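You operate a simulated robot arm through the tools that you are given. There is no shell and no other tool. Be economical: measure what you need, move in short steps, check, and stop when the job is done.

You are at the controls of a simulated two-armed robot. One attempt, no reset.

Task
Take the white fitting with two black bands and put it on the orange filter with white pleats. Then take the white fitting with two blue bands and leave it on top of the roll of blue tape on the top of the grey ring bench. Then fetch the low white reducer with a blue band over a black band and set it on the top of the grey check bench. Do these in the order given. Set down upright: white fitting with two black bands, white fitting with two blue bands, low white reducer with a blue band over a black ba.

The check looks at the end state, three seconds after you hand in, the way a careful person would. Anything else that was tipped, shoved, dropped, spilled or broken makes it a failure.

Robot
Two 7-joint arms with two-finger parallel grippers on one trunk, on a base that drives. Base frame: it is fixed to the floor where the robot stands at the start and does not move with it; the origin is under the middle of the robot, x ahead of it, y to its left, z up; the surface under the hand at the start is at about z = 802. Readings come in mm, rad, newtons and seconds.
The left shoulder is at the start at [70, 134, 1151], the right one opposite. With the tool pointing down near the work surface each hand reaches from about 100 to 640 mm from the robot's upright axis, wherever it stands, measured 20 degrees to its own side. Places, roughly: low white reducer with a blue band (6x7x8 cm) [600, 500, 400]; orange filter with white pleats [-500, -3000, 750]; roll of blue tape [-250, -2250, 750]; top of the grey check bench [2500, -900, 800]; white fitting with two black bands (5x6x9 cm) [500, 0, 800]; white fitting with two blue bands (6x7x9 cm) [300, -200, 800]. Payload 1.57 kg a hand.
The tool frame of a hand sits at the grasp point between the pads (the TCP): z along the fingers, y along the line on which they close. The tips reach 30 mm beyond it. Largest opening 80 mm; finger width 17, thickness 12; the body of the gripper, 40 by 82 mm, starts 80 mm behind the TCP.
Orientation is told as [roll, pitch, yaw] about the base's x, y, z axes, in that order, counted from this pose: with the fingers straight down and closing along the base's y, the tool's x points along the base's -x, its y along +y and its z along -z.

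Tools
- The arms move only by the tool drive_tool. It takes "left_commands", "right_commands" or both (then of equal length, played together; a hand with none holds still); each is a list of rows, each an object (a shift or turn left out is 0, a gripper value left out holds the last) with "dp": the shift along the tool's x, y, z in cm, a list of three; "rotation": the turn, a rotation vector about the tool's x, y, z in rad, a list of three; "hand": the finger opening in cm, from 0 to 8. In form: [{"dp": [x, y, z], "rotation": [wx, wy, wz], "hand": hand}, ...]. A call has 1 to 8 rows; each row shifts and turns the commanded pose from where the row before left it, along the tool's axes as they then stand. A row lasts 0.2 s, in which the tool goes at most 50 mm and 0.15 rad; a call with a longer step from one row to the next is refused whole, and so is a gripper value outside its range. Where a pose cannot be reached the arm comes as near as it can. A force on the tool above 40 N (or 10 N above the force at the start of the call, whichever is more), or a blocked arm, ends the call early, and 0.2 s more pass. The fingers move at their own pace (about 153 mm/s each) and stop on an object; they squeeze with about 24 N. The grip force told is the motor's: it shows also when the fingers shut on nothing. Time passes only in rows, and 0.2 s behind the last, so rows that do not move let the fingers close. It gives the time, the measured TCP pose, the force on the tool (base axes), the opening and the grip force at its end, in the units of the frame above (readings bear some noise), with the torque about the TCP (base axes, N m) and any sound that the robot's microphone picked up, and new pictures: "pictures" is both (left out), scene, wrist or none (wrist: the cameras of the hands that moved).
- Cameras (640 x 400 px; columns grow to the right, rows downward): "scene" is now at [137.8, -11.6, 1359.1]; the picture's right is [-0.14, -0.99, 0.00], its down [-0.74, 0.10, -0.66] and it looks along [0.66, -0.09, -0.75] (base axes); focal length 252 px, centre (320, 200). "left" rides on the left gripper at [72, 7, -122] in its tool frame; the picture's right is [-0.09, 1.00, 0.00], its down [-0.84, -0.08, -0.54] and it looks along [-0.54, -0.05, 0.84] (tool axes); focal length 238 px, centre (320, 200). "right" rides on the right gripper at [72, -7, -122] in its tool frame; the picture's right is [0.09, 1.00, 0.00], its down [-0.84, 0.08, -0.54] and it looks along [-0.54, 0.05, 0.84] (tool axes); focal length 238 px, centre (320, 200). There is no depth. A picture from a camera that has moved, and an enlarged one, comes with that camera's place and axes in the base frame and with its lens. The place of the scene camera against the robot may be out by one fixed shift of up to 18 mm in any direction.
- slide_trunk(by): slides the trunk up (or, below 0, down) by that many mm; the arms and the scene camera ride with it, the base frame stays. It gives what a move gives, with no picture.
- drive_base(legs): drives the robot by 1 to 6 legs, each [ahead, left, turn to the left] in mm, mm and rad, along the robot's own axes; the way and the turn of a leg run together, so that a leg with both is an arc; at most 1500 mm and 3.142 rad a leg. The arms and the cameras ride along, it lands a little off, and it stops where it bumps. It gives what a move gives, and a new picture of the scene camera.
- pan_tilt(pan, tilt): turns the head with the scene camera to pan (to the left, within 1.501 rad either way) and tilt (down, from -0.506 to 1.204), counted from straight ahead of the robot. It gives what a move gives, and a new picture of the scene camera.
- inspect(camera, box): a new picture of the part [left, top, right, bottom] of that camera's present view, enlarged. It takes no simulated time.
- close_job(): hands the job in; it is judged then, once.

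Go step by step. Nothing tells you exact positions but the pictures and the camera data: compare them with the known pose of the tool, close in by small moves and look again before you grip or let go. The budget is 165 turns and 260 pictures, counting those below and the enlarged ones. Unless the task says otherwise, let go and move clear before handing in, and close with one line.

The tools are called after "Request:" as a command line: name --argument value ..., lists and objects as JSON in quotes. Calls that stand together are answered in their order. drive_tool: Moves the arms, as the interface text tells. Its arguments: {"type":"object","properties":{"left_commands":{"type":"array","items":{"type":"object","properties":{"dp":{"type":"array","items":{"type":"number"}},"rotation":{"type":"array","items":{"type":"number"}},"hand":{"type":"number"}}}},"right_commands":{"type":"array","items":{"type":"object","properties":{"dp":{"type":"array","items":{"type":"number"}},"rotation":{"type":"array","items":{"type":"number"}},"hand":{"type":"number"}}}},"pictures":{"type":"string","enum":["both","scene","wrist","none"]}},"required":[]} The other tools are called the same way: slide_trunk (by) slides the trunk up or down; drive_base (legs) drives the base; pan_tilt (pan, tilt) turns the head that bears the scene camera; inspect (camera, box) takes an enlarged picture of a part of a camera's view; close_job () hands the job in.

At the start:

```text
time_s: 0.0
left_position: [469.0, 267.1, 1059.9]
left_tcp_rot: [-0.001, 0.003, 0.0]
left_wrist_force: [0.5, 0.2, 1.2]
left_torque: [0.02, 0.02, -0.02]
left_grip_width: 80.0
left_finger_force: 0.1
right_position: [438.3, -100.9, 1085.3]
right_tcp_rot: [-0.001, 0.001, 0.001]
right_wrist_force: [0.1, -0.4, -0.5]
right_torque: [-0.03, -0.04, 0.02]
right_grip_width: 79.9
right_finger_force: 0.0
trunk travel left (down, up): [-725.0, 215.0]
robot x, y, heading: [-1.2, 2.4, 0.005]
head pan, tilt: [-0.136, 0.848]
```

scene: 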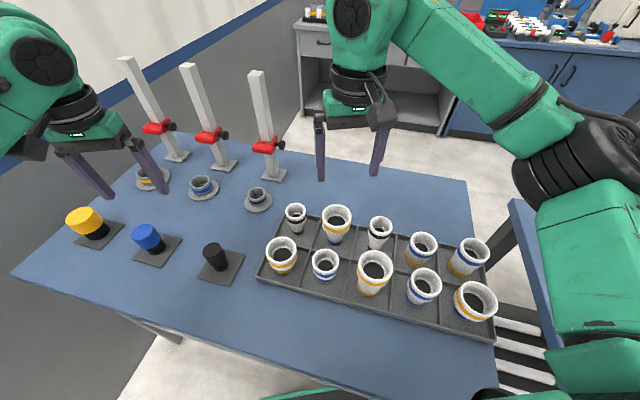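
right: 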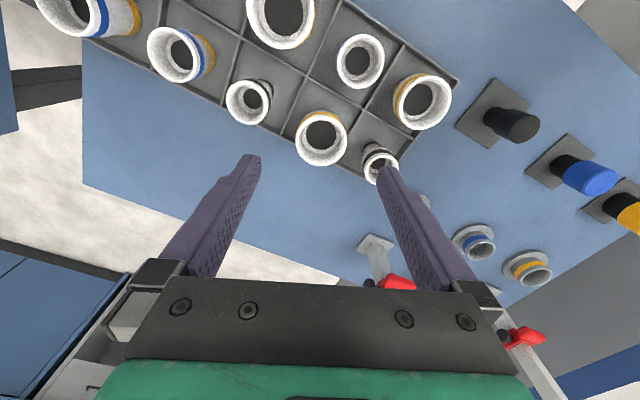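
left: 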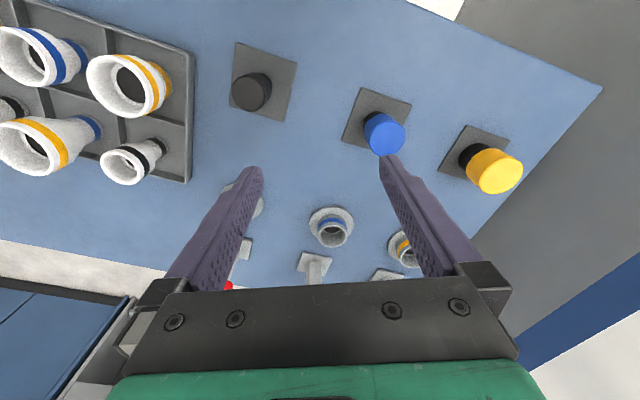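

I see a tray with ten white fittings on the bench ahead; I need to identify the ones with two black bands and two blue bands. I enlarge the tray first.

Request:
inspect --camera "scene" --box '[250, 190, 500, 346]'

Request:
inspect --camera "right" --box '[20, 0, 480, 200]'

Request:
inspect --camera "left" --box '[0, 0, 320, 200]'

```text
2.56 times, centred on (375, 268) of scene
camera zoom: at [137.8, -11.6, 1359.1], right [-0.14, -0.99, 0.0], down [-0.74, 0.1, -0.66], along [0.66, -0.09, -0.75], focal length 644 px, centre (179, 26)
```

zoom: 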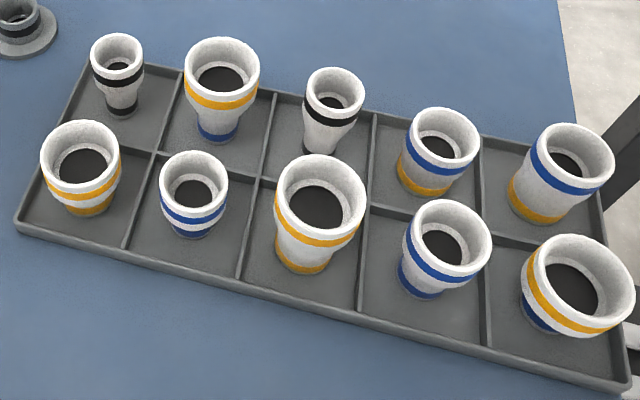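

```text
1.39 times, centred on (250, 100) of right
camera zoom: at [365.1, -107.2, 1209.0], right [-0.09, 1.0, 0.0], down [0.84, 0.08, 0.54], along [0.54, 0.05, -0.84], focal length 332 px, centre (417, 339)
```

zoom: 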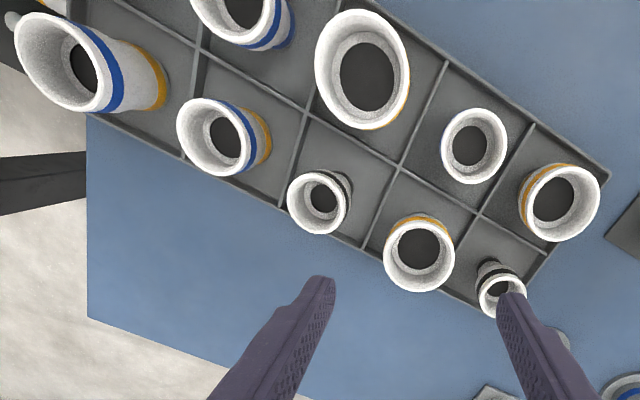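

```text
2.00 times, centred on (160, 100) of left
camera zoom: at [398.2, 272.4, 1182.9], right [0.09, 1.0, 0.0], down [0.84, -0.08, 0.54], along [0.54, -0.05, -0.84], focal length 477 px, centre (640, 400)
```

zoom: 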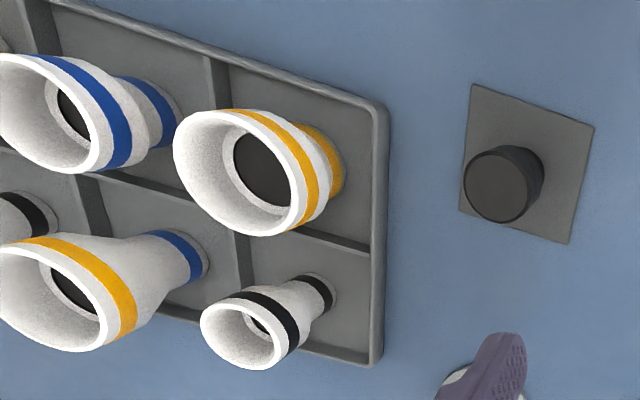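

The two-black-band fitting near [500,0] is the far-left tray corner one, and the two-blue-band one near [300,-200] is the fourth in the near row. I move the right hand above the first, turned diagonal to the tray so the fingers miss the neighbours.

Request:
drive_tool --right_commands '[{"dp": [-1.7, 2.4, 2.1]}, {"dp": [-1.7, 2.4, 2.1]}, {"dp": [-1.7, 2.4, 2.1]}, {"dp": [-1.7, 2.4, 2.1]}, {"rotation": [0, 0, -0.14]}, {"rotation": [0, 0, -0.14]}, {"rotation": [0, 0, -0.14]}]'

```text
time_s: 1.6
left_position: [470.2, 265.9, 1059.8]
left_tcp_rot: [0.001, 0.002, -0.001]
left_wrist_force: [0.1, -1.4, 0.0]
left_torque: [0.05, 0.03, 0.02]
left_grip_width: 80.0
left_finger_force: 0.1
right_position: [506.6, -4.9, 1002.4]
right_tcp_rot: [-0.001, 0.001, 0.423]
right_wrist_force: [-0.2, 1.0, 0.3]
right_torque: [0.02, -0.02, -0.05]
right_grip_width: 80.0
right_finger_force: 0.1
trunk travel left (down, up): [-725.0, 215.0]
robot x, y, heading: [0.8, -2.4, -0.003]
head pan, tilt: [-0.136, 0.848]
camera scene: at [138.1, -11.1, 1359.1], right [-0.14, -0.99, 0.0], down [-0.74, 0.1, -0.66], along [0.65, -0.09, -0.75], focal length 252 px, centre (320, 200)
camera right: at [443.3, -40.7, 1124.8], right [-0.49, 0.87, 0.0], down [0.73, 0.41, 0.54], along [0.47, 0.27, -0.84], focal length 238 px, centre (320, 200)
```

scene: 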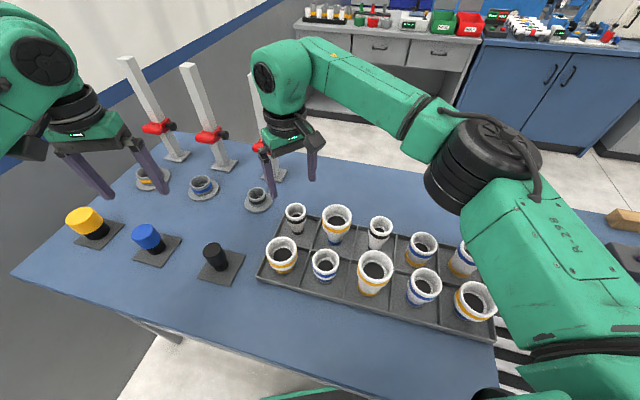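
right: 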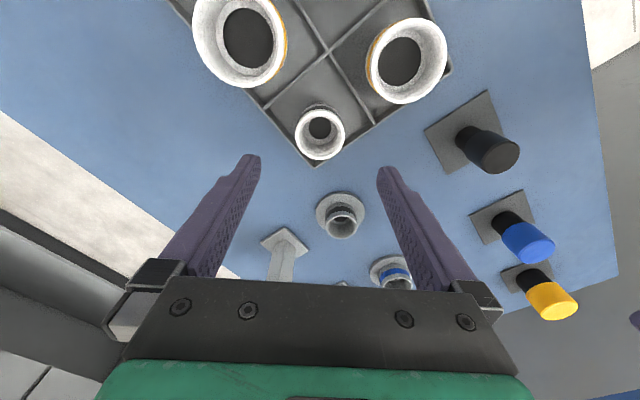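

The hand is directly over the rim (ray puts it at about [504,-5]). I lower to just above the rim and check.

Request:
drive_tool --right_commands '[{"dp": [0.2, 0, 3.0]}, {"dp": [0, 0, 3.0]}]' --pictures "wrist"

```text
time_s: 2.2
left_position: [469.6, 265.6, 1060.6]
left_tcp_rot: [0.001, 0.001, 0.0]
left_wrist_force: [0.6, 0.5, 0.0]
left_torque: [0.0, 0.03, 0.0]
left_grip_width: 79.9
left_finger_force: 0.0
right_position: [504.8, -4.7, 943.3]
right_tcp_rot: [0.0, 0.001, 0.42]
right_wrist_force: [-0.4, 1.0, 0.6]
right_torque: [-0.04, 0.02, 0.02]
right_grip_width: 79.8
right_finger_force: 0.0
trunk travel left (down, up): [-725.0, 215.0]
robot x, y, heading: [0.7, -1.0, -0.001]
head pan, tilt: [-0.136, 0.848]
camera right: at [440.6, -40.1, 1066.2], right [-0.49, 0.87, 0.0], down [0.73, 0.41, 0.54], along [0.47, 0.27, -0.84], focal length 238 px, centre (320, 200)
```

right: 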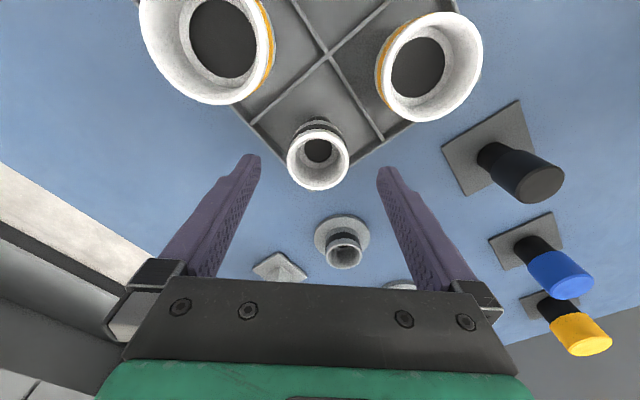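

Still centred; I lower around the rim and close.

Request:
drive_tool --right_commands '[{"dp": [0, 0, 3.2]}, {"dp": [0, 0, 3.2]}, {"hand": 0}, {"hand": 0}, {"hand": 0}]' --pictures "both"

```text
time_s: 3.4
left_position: [469.8, 266.8, 1059.9]
left_tcp_rot: [0.002, 0.001, -0.001]
left_wrist_force: [0.7, -0.6, 0.3]
left_torque: [0.01, -0.02, -0.02]
left_grip_width: 80.1
left_finger_force: 0.1
right_position: [505.4, -5.6, 877.9]
right_tcp_rot: [0.0, -0.001, 0.423]
right_wrist_force: [0.0, -0.2, -0.4]
right_torque: [0.01, 0.02, 0.02]
right_grip_width: 48.7
right_finger_force: 24.6
trunk travel left (down, up): [-725.0, 215.0]
robot x, y, heading: [-0.4, -1.6, -0.001]
head pan, tilt: [-0.136, 0.848]
camera scene: at [138.0, -11.5, 1359.1], right [-0.14, -0.99, 0.0], down [-0.74, 0.1, -0.66], along [0.65, -0.09, -0.75], focal length 252 px, centre (320, 200)
camera right: at [441.1, -41.4, 1000.8], right [-0.49, 0.87, 0.0], down [0.73, 0.41, 0.54], along [0.47, 0.27, -0.84], focal length 238 px, centre (320, 200)
```

scene: 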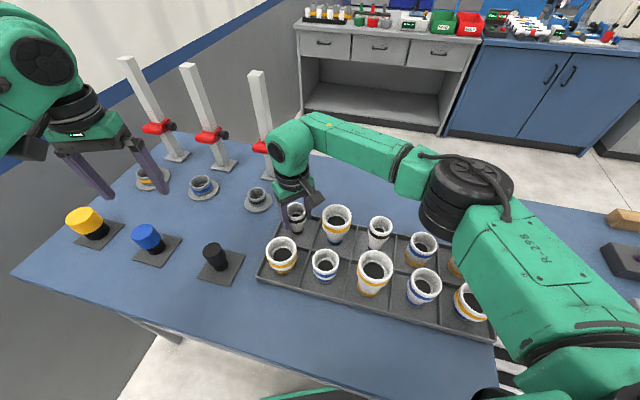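
right: 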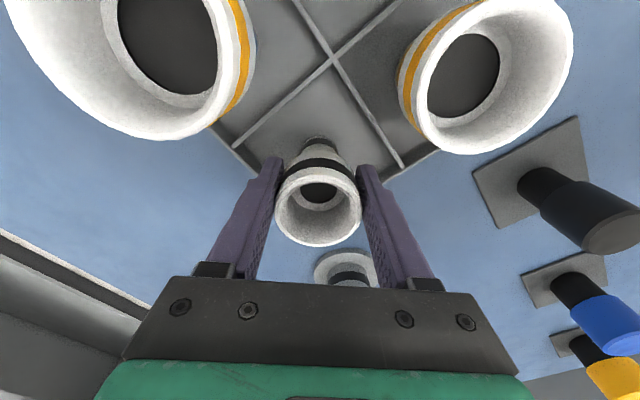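

Gripped (48.7 mm). I lift straight up and look at it.

Request:
drive_tool --right_commands '[{"dp": [0, 0, -4.5]}, {"dp": [0, 0, -4.5]}, {"dp": [0, 0, -4.5]}, {"dp": [0, 0, -4.5]}]' --pictures "both"

Request:
pan_tilt --pan -1.4 --tilt 0.35

Request:
pan_tilt --pan 0.7 --tilt 0.9

```text
time_s: 4.4
left_position: [467.3, 267.8, 1061.3]
left_tcp_rot: [-0.002, 0.0, -0.001]
left_wrist_force: [0.2, -0.1, 0.2]
left_torque: [-0.03, -0.02, 0.02]
left_grip_width: 79.9
left_finger_force: 0.0
right_position: [501.7, -5.9, 1063.1]
right_tcp_rot: [-0.001, 0.001, 0.422]
right_wrist_force: [0.2, 1.1, -0.4]
right_torque: [-0.04, 0.02, 0.0]
right_grip_width: 48.7
right_finger_force: 24.2
trunk travel left (down, up): [-725.0, 215.0]
robot x, y, heading: [-1.6, -1.4, -0.001]
head pan, tilt: [-0.136, 0.848]
camera scene: at [136.9, -10.7, 1359.2], right [-0.14, -0.99, 0.0], down [-0.74, 0.1, -0.66], along [0.66, -0.09, -0.75], focal length 252 px, centre (320, 200)
camera right: at [438.1, -41.7, 1185.0], right [-0.49, 0.87, 0.0], down [0.73, 0.41, 0.54], along [0.47, 0.27, -0.84], focal length 238 px, centre (320, 200)
```

scene: 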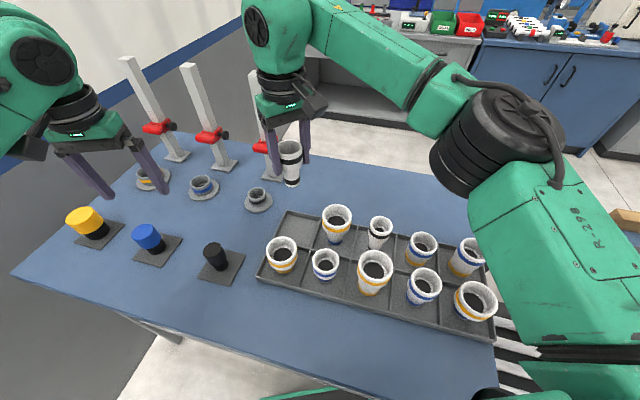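
right: 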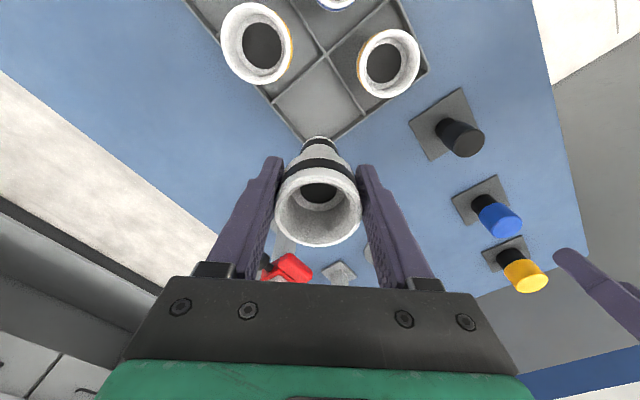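

```text
time_s: 5.8
left_position: [468.3, 265.9, 1060.0]
left_tcp_rot: [-0.001, -0.001, 0.001]
left_wrist_force: [-0.4, 0.2, -0.8]
left_torque: [-0.03, 0.02, 0.02]
left_grip_width: 79.7
left_finger_force: 0.1
right_position: [503.4, -6.7, 1060.5]
right_tcp_rot: [0.001, 0.0, 0.421]
right_wrist_force: [0.4, -0.3, -0.9]
right_torque: [-0.02, 0.01, -0.03]
right_grip_width: 48.7
right_finger_force: 23.8
trunk travel left (down, up): [-725.0, 215.0]
robot x, y, heading: [3.4, 1.3, 0.001]
head pan, tilt: [-1.4, 0.351]
camera scene: at [76.5, -92.7, 1402.6], right [-0.99, -0.17, 0.0], down [-0.06, 0.34, -0.94], along [0.16, -0.93, -0.34], focal length 252 px, centre (320, 200)
```

scene: 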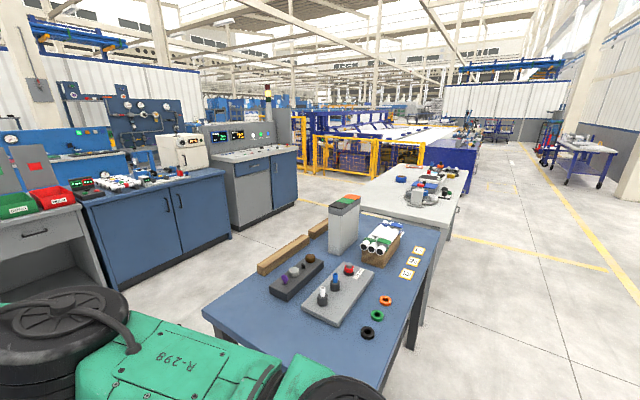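

```text
time_s: 7.8
left_position: [470.9, 266.1, 1059.0]
left_tcp_rot: [0.0, 0.001, -0.002]
left_wrist_force: [0.0, 0.2, 0.1]
left_torque: [-0.01, -0.01, -0.02]
left_grip_width: 80.4
left_finger_force: 0.0
right_position: [503.4, -7.2, 1061.8]
right_tcp_rot: [0.001, -0.001, 0.421]
right_wrist_force: [0.2, 0.1, -0.9]
right_torque: [0.02, 0.0, 0.0]
right_grip_width: 48.6
right_finger_force: 23.9
trunk travel left (down, up): [-725.0, 215.0]
robot x, y, heading: [4.7, -1.8, -0.001]
head pan, tilt: [0.7, 0.901]
camera scene: at [118.2, 47.7, 1355.1], right [0.64, -0.77, 0.0], down [-0.6, -0.5, -0.62], along [0.48, 0.4, -0.78], focal length 252 px, centre (320, 200)
```

scene: 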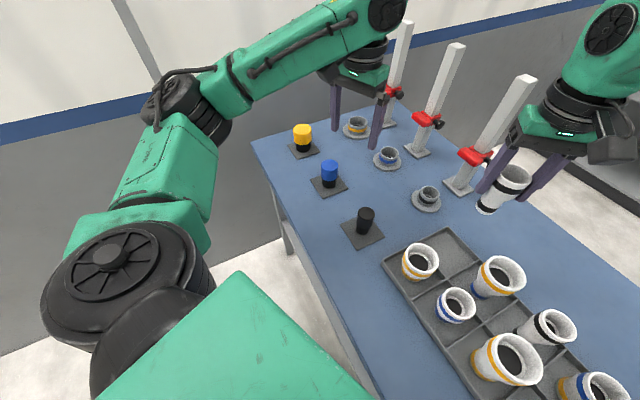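

The ring bench with the tape is the light-topped bench further on the right. I enlarge it to find the tape, the filter and a clear way there.

Request:
pan_tilt --pan -1.5 --tilt 0.35

Request:
inspect --camera "scene" --box '[300, 120, 460, 220]'

```text
time_s: 9.9
left_position: [468.7, 265.1, 1060.9]
left_tcp_rot: [0.001, 0.0, 0.0]
left_wrist_force: [-0.5, 0.8, 0.5]
left_torque: [0.02, 0.0, 0.03]
left_grip_width: 79.9
left_finger_force: 0.0
right_position: [504.2, -6.9, 1061.4]
right_tcp_rot: [-0.001, -0.001, 0.421]
right_wrist_force: [0.3, 0.8, -0.5]
right_torque: [-0.01, 0.01, -0.02]
right_grip_width: 48.7
right_finger_force: 23.6
trunk travel left (down, up): [-725.0, 215.0]
robot x, y, heading: [-1.2, 1.1, 0.001]
head pan, tilt: [-1.499, 0.351]
camera scene: at [67.2, -93.8, 1402.7], right [-1.0, -0.07, 0.0], down [-0.03, 0.34, -0.94], along [0.07, -0.94, -0.34], focal length 252 px, centre (320, 200)
```

scene: 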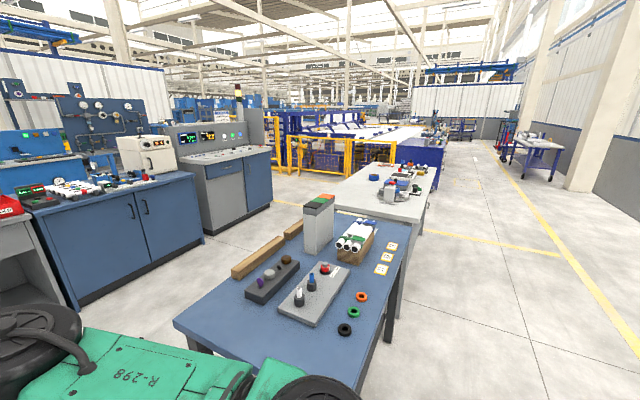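

```text
4.00 times, centred on (380, 170) of scene
camera zoom: at [67.2, -93.8, 1402.7], right [-1.0, -0.07, 0.0], down [-0.03, 0.34, -0.94], along [0.07, -0.94, -0.34], focal length 1006 px, centre (80, 320)
```

zoom: 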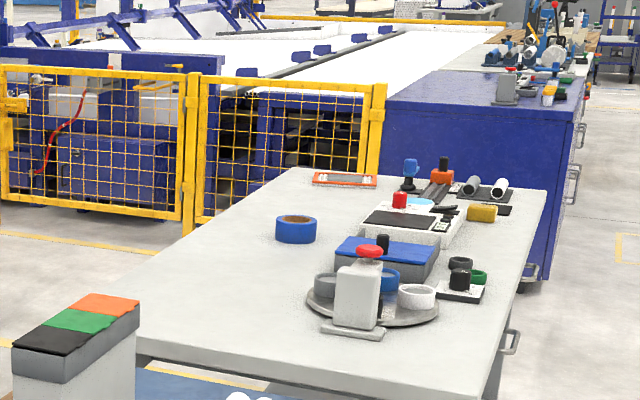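

The filter is the flat orange frame at the far end of the ring bench, around [-505,-3140], and the tape is around [-275,-2470], both nearest the bench's far/left sides. I back away from the table and turn right to go down the aisle.

Request:
drive_base --legs '[[-700, 0, 0], [0, 0, -1.0]]'

Request:
pan_tilt --pan -1.0 --tilt 0.3

```text
time_s: 16.3
left_position: [-216.3, -248.6, 1061.3]
left_tcp_rot: [0.0, 0.001, -0.99]
left_wrist_force: [-0.4, 0.5, -0.7]
left_torque: [0.02, 0.03, -0.01]
left_grip_width: 80.1
left_finger_force: 0.1
right_position: [-426.7, -426.3, 1061.3]
right_tcp_rot: [0.0, -0.001, -0.569]
right_wrist_force: [-0.9, 0.6, -1.2]
right_torque: [0.0, 0.02, 0.01]
right_grip_width: 48.8
right_finger_force: 24.2
trunk travel left (down, up): [-725.0, 215.0]
robot x, y, heading: [-695.3, 1.8, -0.993]
head pan, tilt: [-1.499, 0.351]
camera scene: at [-732.7, -100.8, 1402.7], right [-0.61, 0.8, 0.0], down [0.27, 0.21, -0.94], along [-0.75, -0.57, -0.34], focal length 252 px, centre (320, 200)
```

scene: 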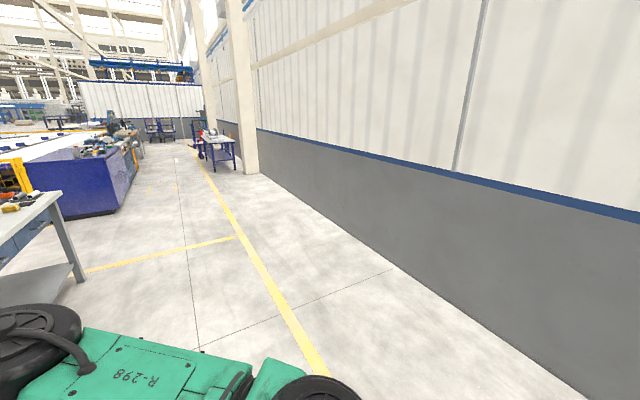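

```text
time_s: 17.2
left_position: [-216.0, -247.3, 1061.0]
left_tcp_rot: [0.002, 0.001, -0.99]
left_wrist_force: [-0.2, 0.4, 0.3]
left_torque: [-0.01, 0.03, 0.01]
left_grip_width: 79.9
left_finger_force: 0.1
right_position: [-425.9, -425.6, 1061.7]
right_tcp_rot: [-0.001, 0.0, -0.57]
right_wrist_force: [0.3, 0.0, -1.3]
right_torque: [-0.02, 0.02, 0.0]
right_grip_width: 48.6
right_finger_force: 24.3
trunk travel left (down, up): [-725.0, 215.0]
robot x, y, heading: [-701.8, 2.3, -0.994]
head pan, tilt: [-1.0, 0.3]
camera scene: at [-696.9, -129.6, 1407.4], right [-0.91, 0.41, 0.0], down [0.12, 0.27, -0.96], along [-0.39, -0.87, -0.3], focal length 252 px, centre (320, 200)
```

scene: 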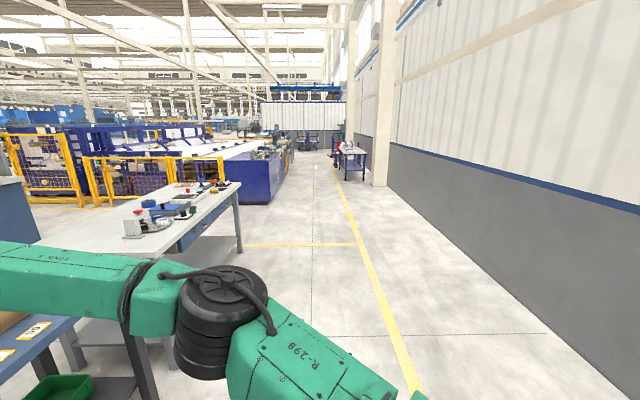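

The aisle is clear to the far end of the ring bench. I turn along it and drive.

Request:
drive_base --legs '[[0, 0, -0.88], [1500, 0, 0], [1500, 0, 0], [700, 0, 0]]'

Request:
pan_tilt --pan 1.3 --tilt 0.4

```text
time_s: 37.3
left_position: [-1658.8, -4054.5, 1059.6]
left_tcp_rot: [0.0, 0.001, -1.857]
left_wrist_force: [0.0, -0.4, -0.3]
left_torque: [0.01, -0.04, -0.02]
left_grip_width: 79.7
left_finger_force: 0.1
right_position: [-1930.7, -4010.2, 1062.4]
right_tcp_rot: [0.0, 0.0, -1.437]
right_wrist_force: [-0.2, 0.4, -0.7]
right_torque: [-0.01, 0.04, 0.03]
right_grip_width: 48.3
right_finger_force: 23.8
trunk travel left (down, up): [-725.0, 215.0]
robot x, y, heading: [-1781.7, -3529.0, -1.86]
head pan, tilt: [-1.0, 0.3]
camera scene: at [-1874.9, -3604.8, 1407.4], right [-0.28, 0.96, 0.0], down [0.28, 0.08, -0.96], along [-0.92, -0.27, -0.3], focal length 252 px, centre (320, 200)
```

scene: 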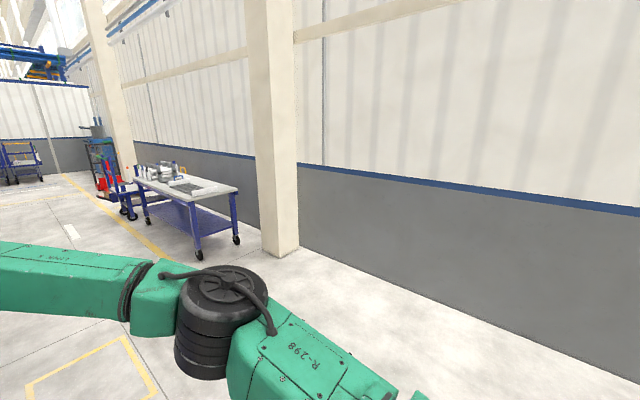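

```text
time_s: 39.5
left_position: [-1658.5, -4056.1, 1059.8]
left_tcp_rot: [0.001, 0.001, -1.856]
left_wrist_force: [0.1, 0.4, 0.3]
left_torque: [0.01, -0.03, -0.02]
left_grip_width: 79.9
left_finger_force: 0.0
right_position: [-1929.9, -4010.2, 1061.5]
right_tcp_rot: [0.0, -0.001, -1.436]
right_wrist_force: [0.5, 0.2, -0.7]
right_torque: [0.04, 0.0, -0.02]
right_grip_width: 48.2
right_finger_force: 24.1
trunk travel left (down, up): [-725.0, 215.0]
robot x, y, heading: [-1782.3, -3526.5, -1.859]
head pan, tilt: [1.3, 0.4]
camera scene: at [-1706.8, -3628.2, 1398.1], right [-0.53, -0.85, 0.0], down [-0.33, 0.21, -0.92], along [0.78, -0.49, -0.39], focal length 252 px, centre (320, 200)
```

scene: 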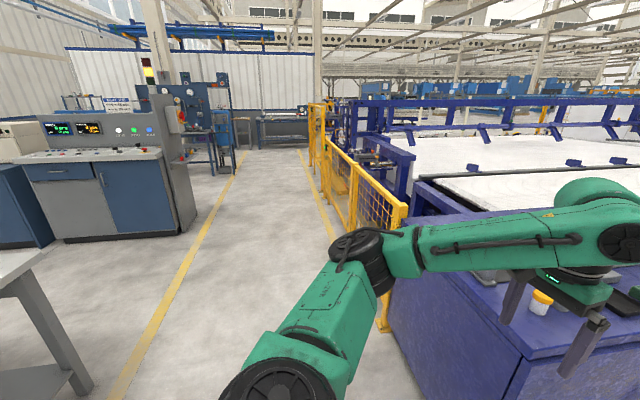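

The left hand is hovering over a dark blue cabinet, so I back off, turn right (away from it, wall side) to face the bench end, then slide sideways into the gap.

Request:
drive_base --legs '[[-350, 0, 0], [0, 0, -1.6], [0, 0, -1.6]]'

Request:
pan_tilt --pan -0.9 --tilt 0.5

```text
time_s: 49.6
left_position: [-1763.2, -2664.8, 1061.0]
left_tcp_rot: [-0.001, -0.002, 1.202]
left_wrist_force: [-0.7, -0.3, -0.4]
left_torque: [0.02, -0.01, 0.0]
left_grip_width: 80.4
left_finger_force: 0.1
right_position: [-1496.6, -2730.5, 1061.2]
right_tcp_rot: [0.0, 0.001, 1.621]
right_wrist_force: [-0.5, -0.3, -1.9]
right_torque: [-0.07, -0.02, 0.0]
right_grip_width: 47.5
right_finger_force: 24.3
trunk travel left (down, up): [-725.0, 215.0]
robot x, y, heading: [-1685.6, -3197.0, 1.202]
head pan, tilt: [1.3, 0.4]
camera scene: at [-1731.1, -3096.1, 1398.1], right [0.6, 0.8, 0.0], down [0.31, -0.23, -0.92], along [-0.74, 0.55, -0.39], focal length 252 px, centre (320, 200)
```

scene: 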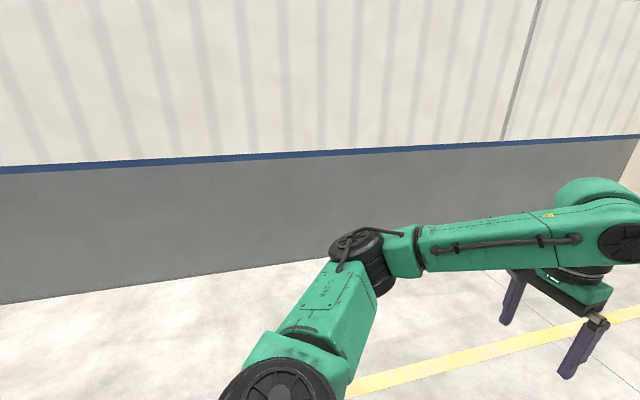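

```text
time_s: 51.6
left_position: [-1763.5, -2663.8, 1061.2]
left_tcp_rot: [-0.001, 0.002, 1.203]
left_wrist_force: [-0.4, 1.2, 0.3]
left_torque: [0.05, -0.03, -0.01]
left_grip_width: 80.0
left_finger_force: 0.1
right_position: [-1496.8, -2730.1, 1061.9]
right_tcp_rot: [-0.002, -0.001, 1.622]
right_wrist_force: [-0.1, -0.3, -1.3]
right_torque: [-0.02, 0.01, 0.0]
right_grip_width: 47.8
right_finger_force: 23.8
trunk travel left (down, up): [-725.0, 215.0]
robot x, y, heading: [-1687.7, -3199.6, 1.199]
head pan, tilt: [-0.901, 0.499]
camera scene: at [-1569.8, -3124.4, 1389.0], right [0.3, -0.95, 0.0], down [-0.46, -0.14, -0.88], along [0.84, 0.26, -0.48], focal length 252 px, centre (320, 200)
```

scene: 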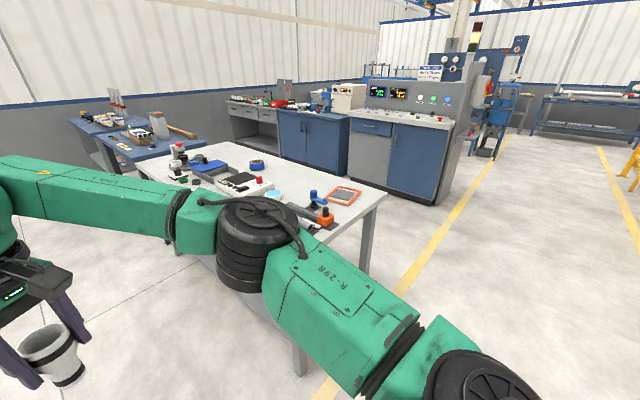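

The filter now measures at about [-406,-2896], tape at [-164,-2249]. I strafe right into place facing the bench end.

Request:
drive_base --legs '[[-10, -1080, 0.03]]'

Request:
pan_tilt --pan 0.0 --tilt 0.7

```text
time_s: 57.2
left_position: [-776.6, -3045.2, 1060.2]
left_tcp_rot: [0.0, 0.002, 1.245]
left_wrist_force: [-0.8, -0.9, 0.1]
left_torque: [0.0, -0.01, -0.01]
left_grip_width: 79.9
left_finger_force: 0.0
right_position: [-508.1, -3099.1, 1062.7]
right_tcp_rot: [0.0, -0.002, 1.665]
right_wrist_force: [0.9, -0.2, -1.3]
right_torque: [-0.02, -0.01, 0.0]
right_grip_width: 47.5
right_finger_force: 24.1
trunk travel left (down, up): [-725.0, 215.0]
robot x, y, heading: [-674.6, -3575.1, 1.245]
head pan, tilt: [-0.901, 0.499]
camera scene: at [-563.0, -3496.4, 1389.0], right [0.34, -0.94, 0.0], down [-0.45, -0.16, -0.88], along [0.83, 0.3, -0.48], focal length 252 px, centre (320, 200)
```

scene: 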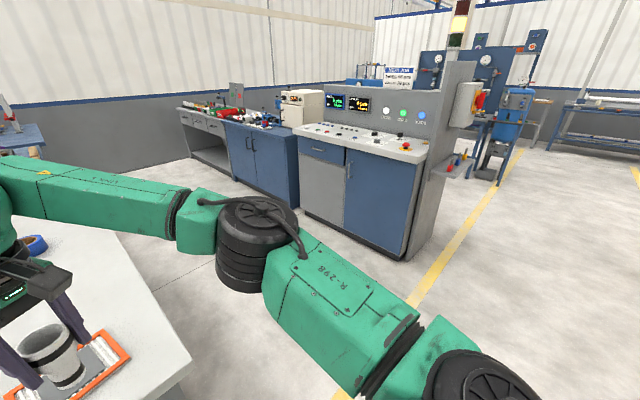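

```text
time_s: 58.4
left_position: [-775.8, -3044.3, 1060.5]
left_tcp_rot: [-0.001, 0.002, 1.247]
left_wrist_force: [0.2, -0.6, -0.3]
left_torque: [0.0, -0.01, 0.0]
left_grip_width: 79.9
left_finger_force: 0.0
right_position: [-506.8, -3099.5, 1061.7]
right_tcp_rot: [0.0, -0.001, 1.667]
right_wrist_force: [0.5, 0.1, -0.5]
right_torque: [-0.04, 0.01, -0.01]
right_grip_width: 47.4
right_finger_force: 24.2
trunk travel left (down, up): [-725.0, 215.0]
robot x, y, heading: [-674.4, -3578.4, 1.249]
head pan, tilt: [0.0, 0.7]
camera scene: at [-621.0, -3446.9, 1371.3], right [0.95, -0.32, 0.0], down [-0.21, -0.61, -0.76], along [0.24, 0.72, -0.64], focal length 252 px, centre (320, 200)
```

scene: 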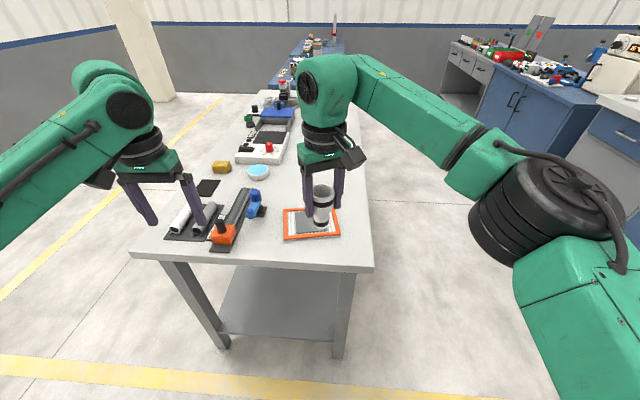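

The filter is about 230 mm ahead of and slightly left of the right hand. I move the base to bring the hand over it.

Request:
drive_base --legs '[[230, 25, 0]]'

Request:
drive_tool --right_commands '[{}]' --pictures "wrist"

```text
time_s: 60.1
left_position: [-729.4, -2824.1, 1060.6]
left_tcp_rot: [0.0, 0.001, 1.248]
left_wrist_force: [0.0, 0.5, -0.1]
left_torque: [0.0, 0.02, 0.0]
left_grip_width: 80.4
left_finger_force: 0.1
right_position: [-460.2, -2877.7, 1063.6]
right_tcp_rot: [0.0, -0.002, 1.669]
right_wrist_force: [-1.3, 1.4, -1.8]
right_torque: [-0.01, 0.01, 0.01]
right_grip_width: 47.3
right_finger_force: 24.4
trunk travel left (down, up): [-725.0, 215.0]
robot x, y, heading: [-627.7, -3352.8, 1.25]
head pan, tilt: [0.0, 0.7]
camera scene: at [-573.9, -3226.4, 1371.4], right [0.95, -0.32, 0.0], down [-0.2, -0.61, -0.77], along [0.24, 0.73, -0.64], focal length 252 px, centre (320, 200)
```

scene: 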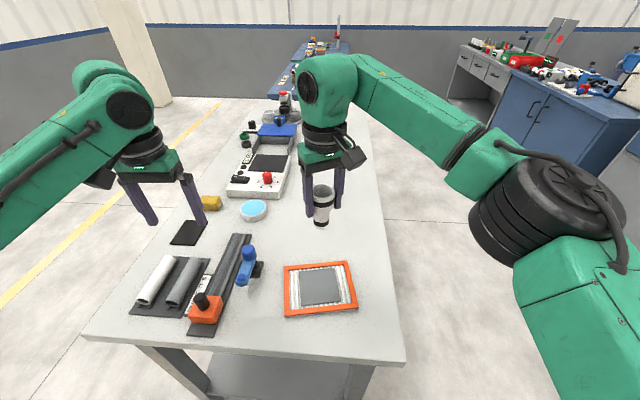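

```text
time_s: 60.5
left_position: [-730.7, -2824.3, 1060.8]
left_tcp_rot: [0.0, 0.0, 1.248]
left_wrist_force: [-0.4, -0.2, -0.4]
left_torque: [0.02, 0.01, -0.03]
left_grip_width: 79.7
left_finger_force: 0.0
right_position: [-461.4, -2878.0, 1062.3]
right_tcp_rot: [0.001, -0.002, 1.668]
right_wrist_force: [0.4, -0.3, -0.9]
right_torque: [-0.01, 0.0, 0.01]
right_grip_width: 47.6
right_finger_force: 23.8
trunk travel left (down, up): [-725.0, 215.0]
robot x, y, heading: [-630.6, -3353.2, 1.249]
head pan, tilt: [0.0, 0.7]
camera right: at [-448.0, -2949.5, 1184.5], right [-0.98, -0.19, 0.0], down [-0.16, 0.82, 0.54], along [-0.1, 0.53, -0.84], focal length 238 px, centre (320, 200)
```

right: 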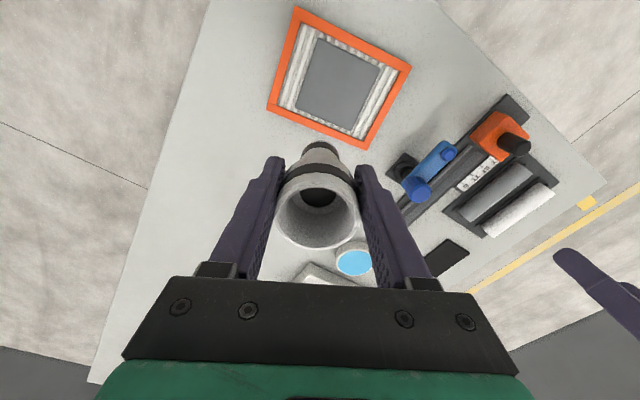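

By the wrist camera the filter centre is about [-487,-2908], 40 mm from the hand. I shift over it and lower part way.

Request:
drive_tool --right_commands '[{"dp": [0.9, 0.95, 3.0]}, {"dp": [0.9, 0.95, 3.0]}, {"dp": [0.9, 0.95, 3.0]}, {"dp": [0, 0, 4]}, {"dp": [0, 0, 3]}]' --pictures "both"

```text
time_s: 61.7
left_position: [-729.5, -2822.9, 1059.0]
left_tcp_rot: [0.0, 0.002, 1.248]
left_wrist_force: [0.5, 0.3, -1.1]
left_torque: [-0.02, 0.02, 0.04]
left_grip_width: 80.0
left_finger_force: 0.1
right_position: [-485.8, -2903.4, 902.6]
right_tcp_rot: [-0.001, 0.002, 1.666]
right_wrist_force: [0.1, -0.3, -1.2]
right_torque: [-0.01, 0.0, -0.02]
right_grip_width: 47.4
right_finger_force: 23.8
trunk travel left (down, up): [-725.0, 215.0]
robot x, y, heading: [-623.8, -3351.3, 1.246]
head pan, tilt: [0.0, 0.7]
camera scene: at [-573.5, -3224.8, 1371.3], right [0.95, -0.32, 0.0], down [-0.2, -0.61, -0.76], along [0.24, 0.72, -0.64], focal length 252 px, centre (320, 200)
camera right: at [-472.1, -2974.8, 1023.7], right [-0.98, -0.19, 0.0], down [-0.16, 0.83, 0.54], along [-0.1, 0.53, -0.84], focal length 238 px, centre (320, 200)
```

scene: 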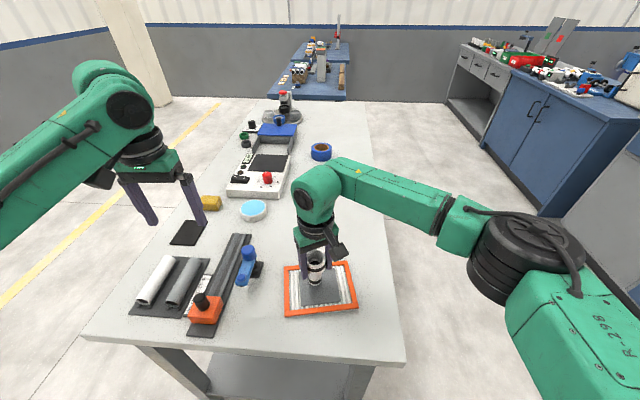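
right: 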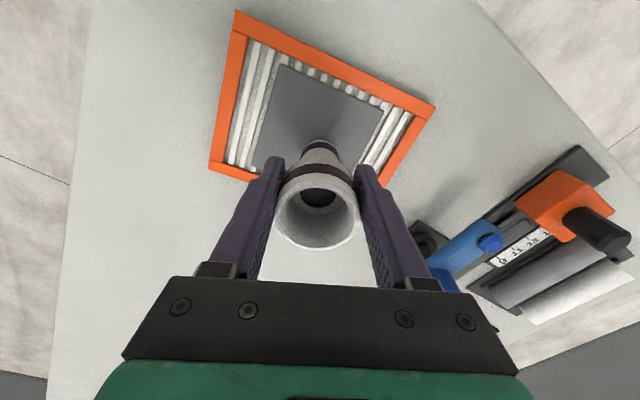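

A further 15 mm sideways correction centres it; then I lower to about 10 mm above the filter.

Request:
drive_tool --right_commands '[{"dp": [0.2, 1.4, 0]}, {"dp": [0, 0, 2.5]}, {"dp": [0, 0, 2.0]}]' --pictures "both"

Request:
inspect --camera "scene" --box '[270, 240, 370, 320]'

```text
time_s: 62.5
left_position: [-729.5, -2826.5, 1062.5]
left_tcp_rot: [-0.001, -0.003, 1.248]
left_wrist_force: [0.5, -0.3, 0.2]
left_torque: [-0.07, 0.01, -0.03]
left_grip_width: 79.9
left_finger_force: 0.0
right_position: [-502.9, -2909.2, 868.3]
right_tcp_rot: [0.012, -0.011, 1.668]
right_wrist_force: [1.4, -9.1, 27.2]
right_torque: [-0.3, 0.08, 0.02]
right_grip_width: 46.9
right_finger_force: 23.6
trunk travel left (down, up): [-725.0, 215.0]
robot x, y, heading: [-623.6, -3355.8, 1.246]
head pan, tilt: [0.0, 0.7]
stopped in row 3 (right hand): the force on the tool passed its limit at 60 N (the readings are from after the stop); the commanded pose is now the measured one
camera scene: at [-573.9, -3229.0, 1371.8], right [0.95, -0.32, 0.0], down [-0.2, -0.61, -0.77], along [0.24, 0.73, -0.64], focal length 252 px, centre (320, 200)
camera right: at [-489.0, -2981.3, 990.2], right [-0.98, -0.19, 0.01], down [-0.15, 0.82, 0.55], along [-0.11, 0.54, -0.83], focal length 238 px, centre (320, 200)
```

scene: 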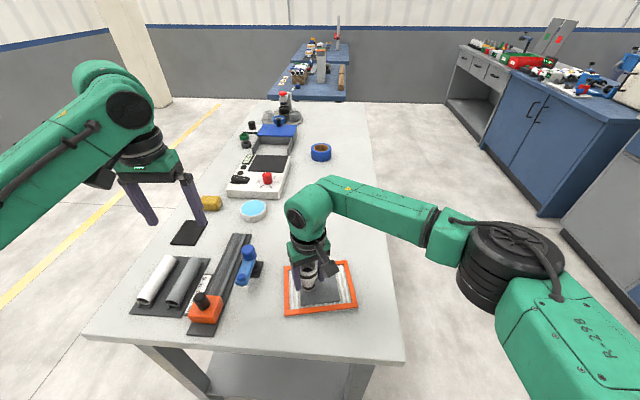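
right: 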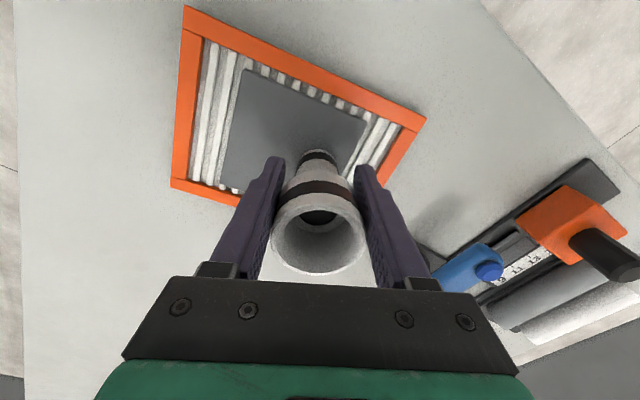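

```text
5.00 times, centred on (320, 280) of scene
camera zoom: at [-573.9, -3229.0, 1371.8], right [0.95, -0.32, 0.0], down [-0.2, -0.61, -0.77], along [0.24, 0.73, -0.64], focal length 1258 px, centre (320, -200)
```

zoom: 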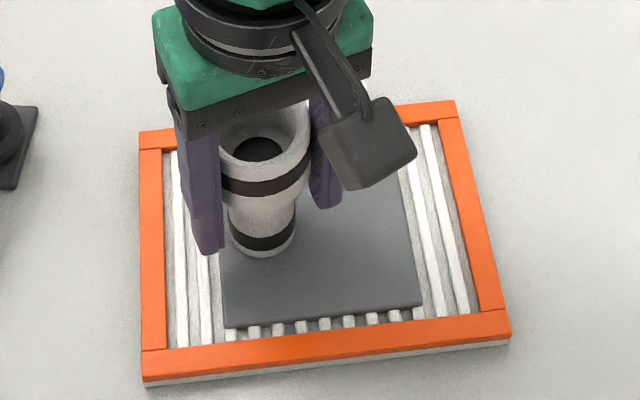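

It made contact earlier than expected: the filter's plate is higher (about z 795) and the fitting stands near the plate's left-far corner. I lift a little, shift 25 mm back to the plate's middle, and look.

Request:
drive_tool --right_commands '[{"dp": [0, 0, -2.0]}, {"dp": [0.5, -2.45, 0]}, {}]' --pictures "wrist"

Request:
inspect --camera "scene" --box '[270, 240, 370, 320]'

```text
time_s: 63.3
left_position: [-729.2, -2822.0, 1060.3]
left_tcp_rot: [-0.002, 0.002, 1.247]
left_wrist_force: [-0.2, -0.1, 0.4]
left_torque: [-0.03, -0.02, -0.01]
left_grip_width: 80.0
left_finger_force: 0.1
right_position: [-477.1, -2910.1, 883.6]
right_tcp_rot: [0.008, -0.009, 1.669]
right_wrist_force: [-0.1, 0.1, -1.5]
right_torque: [-0.03, 0.01, 0.0]
right_grip_width: 47.0
right_finger_force: 24.2
trunk travel left (down, up): [-725.0, 215.0]
robot x, y, heading: [-623.1, -3350.8, 1.251]
head pan, tilt: [0.0, 0.7]
camera right: at [-463.6, -2981.1, 1005.0], right [-0.98, -0.19, 0.01], down [-0.15, 0.82, 0.55], along [-0.11, 0.54, -0.84], focal length 238 px, centre (320, 200)
```

right: 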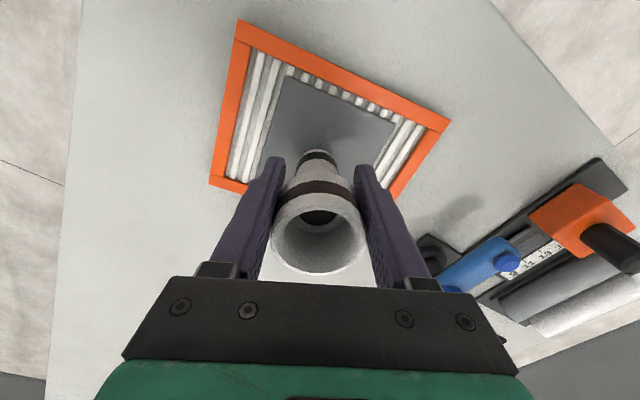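

```text
5.00 times, centred on (320, 280) of scene
camera zoom: at [-574.3, -3224.4, 1371.2], right [0.95, -0.32, 0.0], down [-0.2, -0.61, -0.76], along [0.24, 0.72, -0.64], focal length 1258 px, centre (320, -200)
```

zoom: 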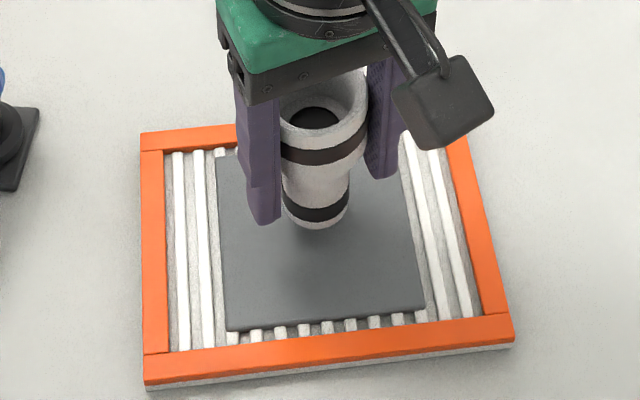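

The fitting may be leaning slightly in the grip after the bump. I enlarge the wrist view to measure it.

Request:
inspect --camera "right" --box '[240, 130, 400, 290]'

Request:
inspect --camera "scene" --box '[305, 245, 365, 291]'

```text
2.50 times, centred on (320, 210) of right
camera zoom: at [-463.6, -2981.1, 1005.0], right [-0.98, -0.19, 0.01], down [-0.15, 0.82, 0.55], along [-0.11, 0.54, -0.84], focal length 596 px, centre (320, 175)
```

zoom: 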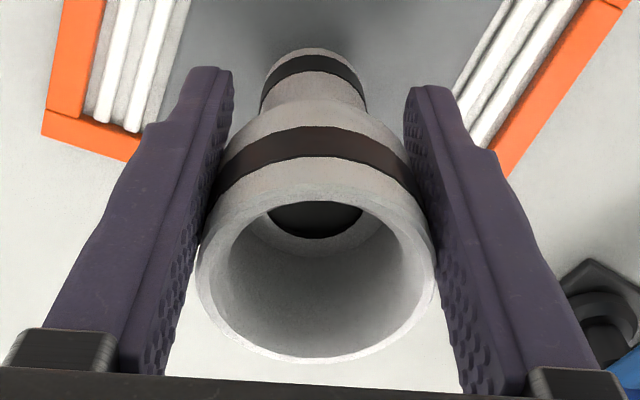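

```text
8.70 times, centred on (335, 268) of scene
camera zoom: at [-574.3, -3224.4, 1371.2], right [0.95, -0.32, 0.0], down [-0.2, -0.61, -0.76], along [0.24, 0.72, -0.64], focal length 2188 px, centre (190, -391)
```

zoom: 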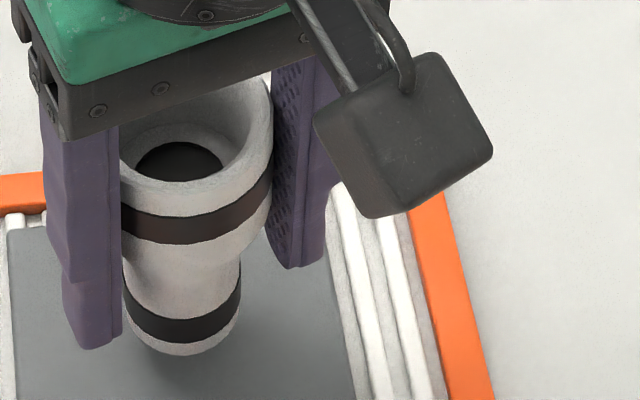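

The measurements show the fitting has just slid up and forward 10 mm in the fingers, without leaning. It is over the plate's middle, so I lower gently.

Request:
drive_tool --right_commands '[{"dp": [0.3, 0, 0.4]}, {"dp": [0, 0, 0.4]}, {"dp": [0, 0, 0.3]}, {}]' --pictures "none"

```text
time_s: 64.3
left_position: [-729.5, -2822.3, 1060.0]
left_tcp_rot: [0.001, 0.001, 1.249]
left_wrist_force: [1.3, -0.9, -0.5]
left_torque: [0.02, 0.01, 0.01]
left_grip_width: 80.1
left_finger_force: 0.1
right_position: [-478.0, -2912.6, 873.7]
right_tcp_rot: [0.007, -0.009, 1.668]
right_wrist_force: [-0.7, 0.1, -0.8]
right_torque: [-0.01, 0.0, -0.03]
right_grip_width: 46.8
right_finger_force: 23.6
trunk travel left (down, up): [-725.0, 215.0]
robot x, y, heading: [-624.8, -3354.1, 1.245]
head pan, tilt: [0.0, 0.7]
```

Request:
drive_tool --right_commands '[{"dp": [0, 0, 0.3]}, {"dp": [0, 0, 0.2]}, {}]' --pictures "none"

Request:
inspect --camera "scene" --box '[270, 240, 370, 320]'

```text
time_s: 65.1
left_position: [-729.0, -2824.0, 1060.7]
left_tcp_rot: [-0.002, 0.0, 1.249]
left_wrist_force: [0.8, 0.5, 0.6]
left_torque: [-0.02, -0.01, -0.05]
left_grip_width: 80.2
left_finger_force: 0.1
right_position: [-477.1, -2912.7, 870.1]
right_tcp_rot: [0.007, -0.011, 1.667]
right_wrist_force: [1.1, 0.4, 5.6]
right_torque: [0.07, 0.03, -0.01]
right_grip_width: 46.7
right_finger_force: 23.6
trunk travel left (down, up): [-725.0, 215.0]
robot x, y, heading: [-626.9, -3352.8, 1.244]
head pan, tilt: [0.0, 0.7]
```

```text
5.00 times, centred on (320, 280) of scene
camera zoom: at [-573.6, -3225.7, 1371.4], right [0.95, -0.32, 0.0], down [-0.2, -0.61, -0.77], along [0.24, 0.73, -0.64], focal length 1258 px, centre (320, -200)
```

zoom: 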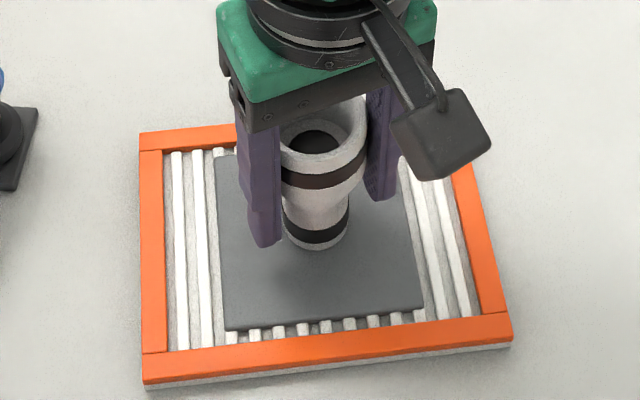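

It rests in the middle of the plate with light contact. I release and rise clear.

Request:
drive_tool --right_commands '[{"hand": 5.5}, {"hand": 8}, {}, {"dp": [0, 0, -4]}, {"dp": [0, 0, -4.5]}, {"dp": [0, 0, -4.5]}, {"dp": [0, 0, -4.5]}]' --pictures "both"

Request:
inspect --camera "scene" --box '[270, 240, 370, 320]'

```text
time_s: 66.7
left_position: [-728.7, -2823.3, 1062.8]
left_tcp_rot: [0.0, -0.001, 1.247]
left_wrist_force: [0.7, -0.8, 0.5]
left_torque: [0.01, -0.02, 0.03]
left_grip_width: 80.1
left_finger_force: 0.1
right_position: [-475.6, -2918.4, 1047.4]
right_tcp_rot: [0.007, -0.009, 1.668]
right_wrist_force: [0.5, -0.3, -0.3]
right_torque: [0.0, -0.01, 0.0]
right_grip_width: 80.1
right_finger_force: 0.0
trunk travel left (down, up): [-725.0, 215.0]
robot x, y, heading: [-623.5, -3351.7, 1.246]
head pan, tilt: [0.0, 0.7]
camera scene: at [-574.1, -3226.2, 1371.3], right [0.95, -0.32, 0.0], down [-0.2, -0.61, -0.77], along [0.24, 0.73, -0.64], focal length 252 px, centre (320, 200)
camera right: at [-462.9, -2989.8, 1169.0], right [-0.98, -0.19, 0.01], down [-0.15, 0.82, 0.55], along [-0.11, 0.54, -0.84], focal length 238 px, centre (320, 200)
```

scene: 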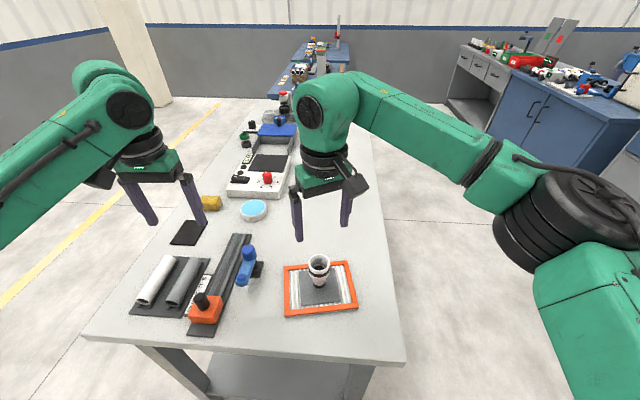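
right: 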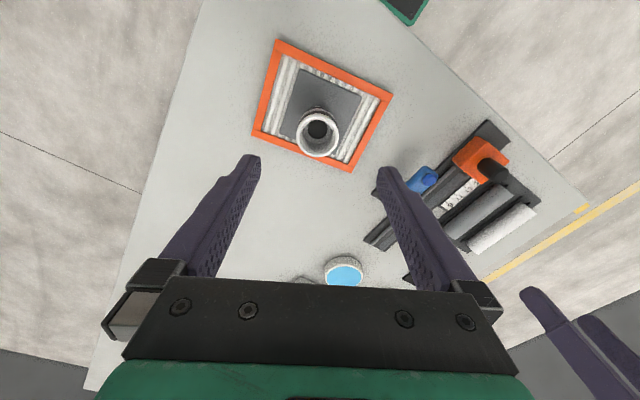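

```text
5.00 times, centred on (320, 280) of scene
camera zoom: at [-574.1, -3226.2, 1371.3], right [0.95, -0.32, 0.0], down [-0.2, -0.61, -0.77], along [0.24, 0.73, -0.64], focal length 1258 px, centre (320, -200)
```

zoom: 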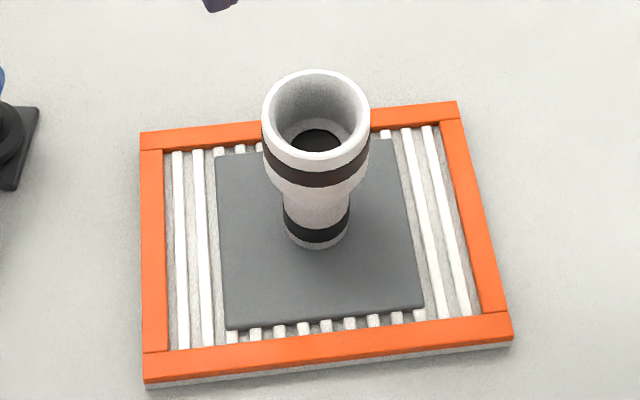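

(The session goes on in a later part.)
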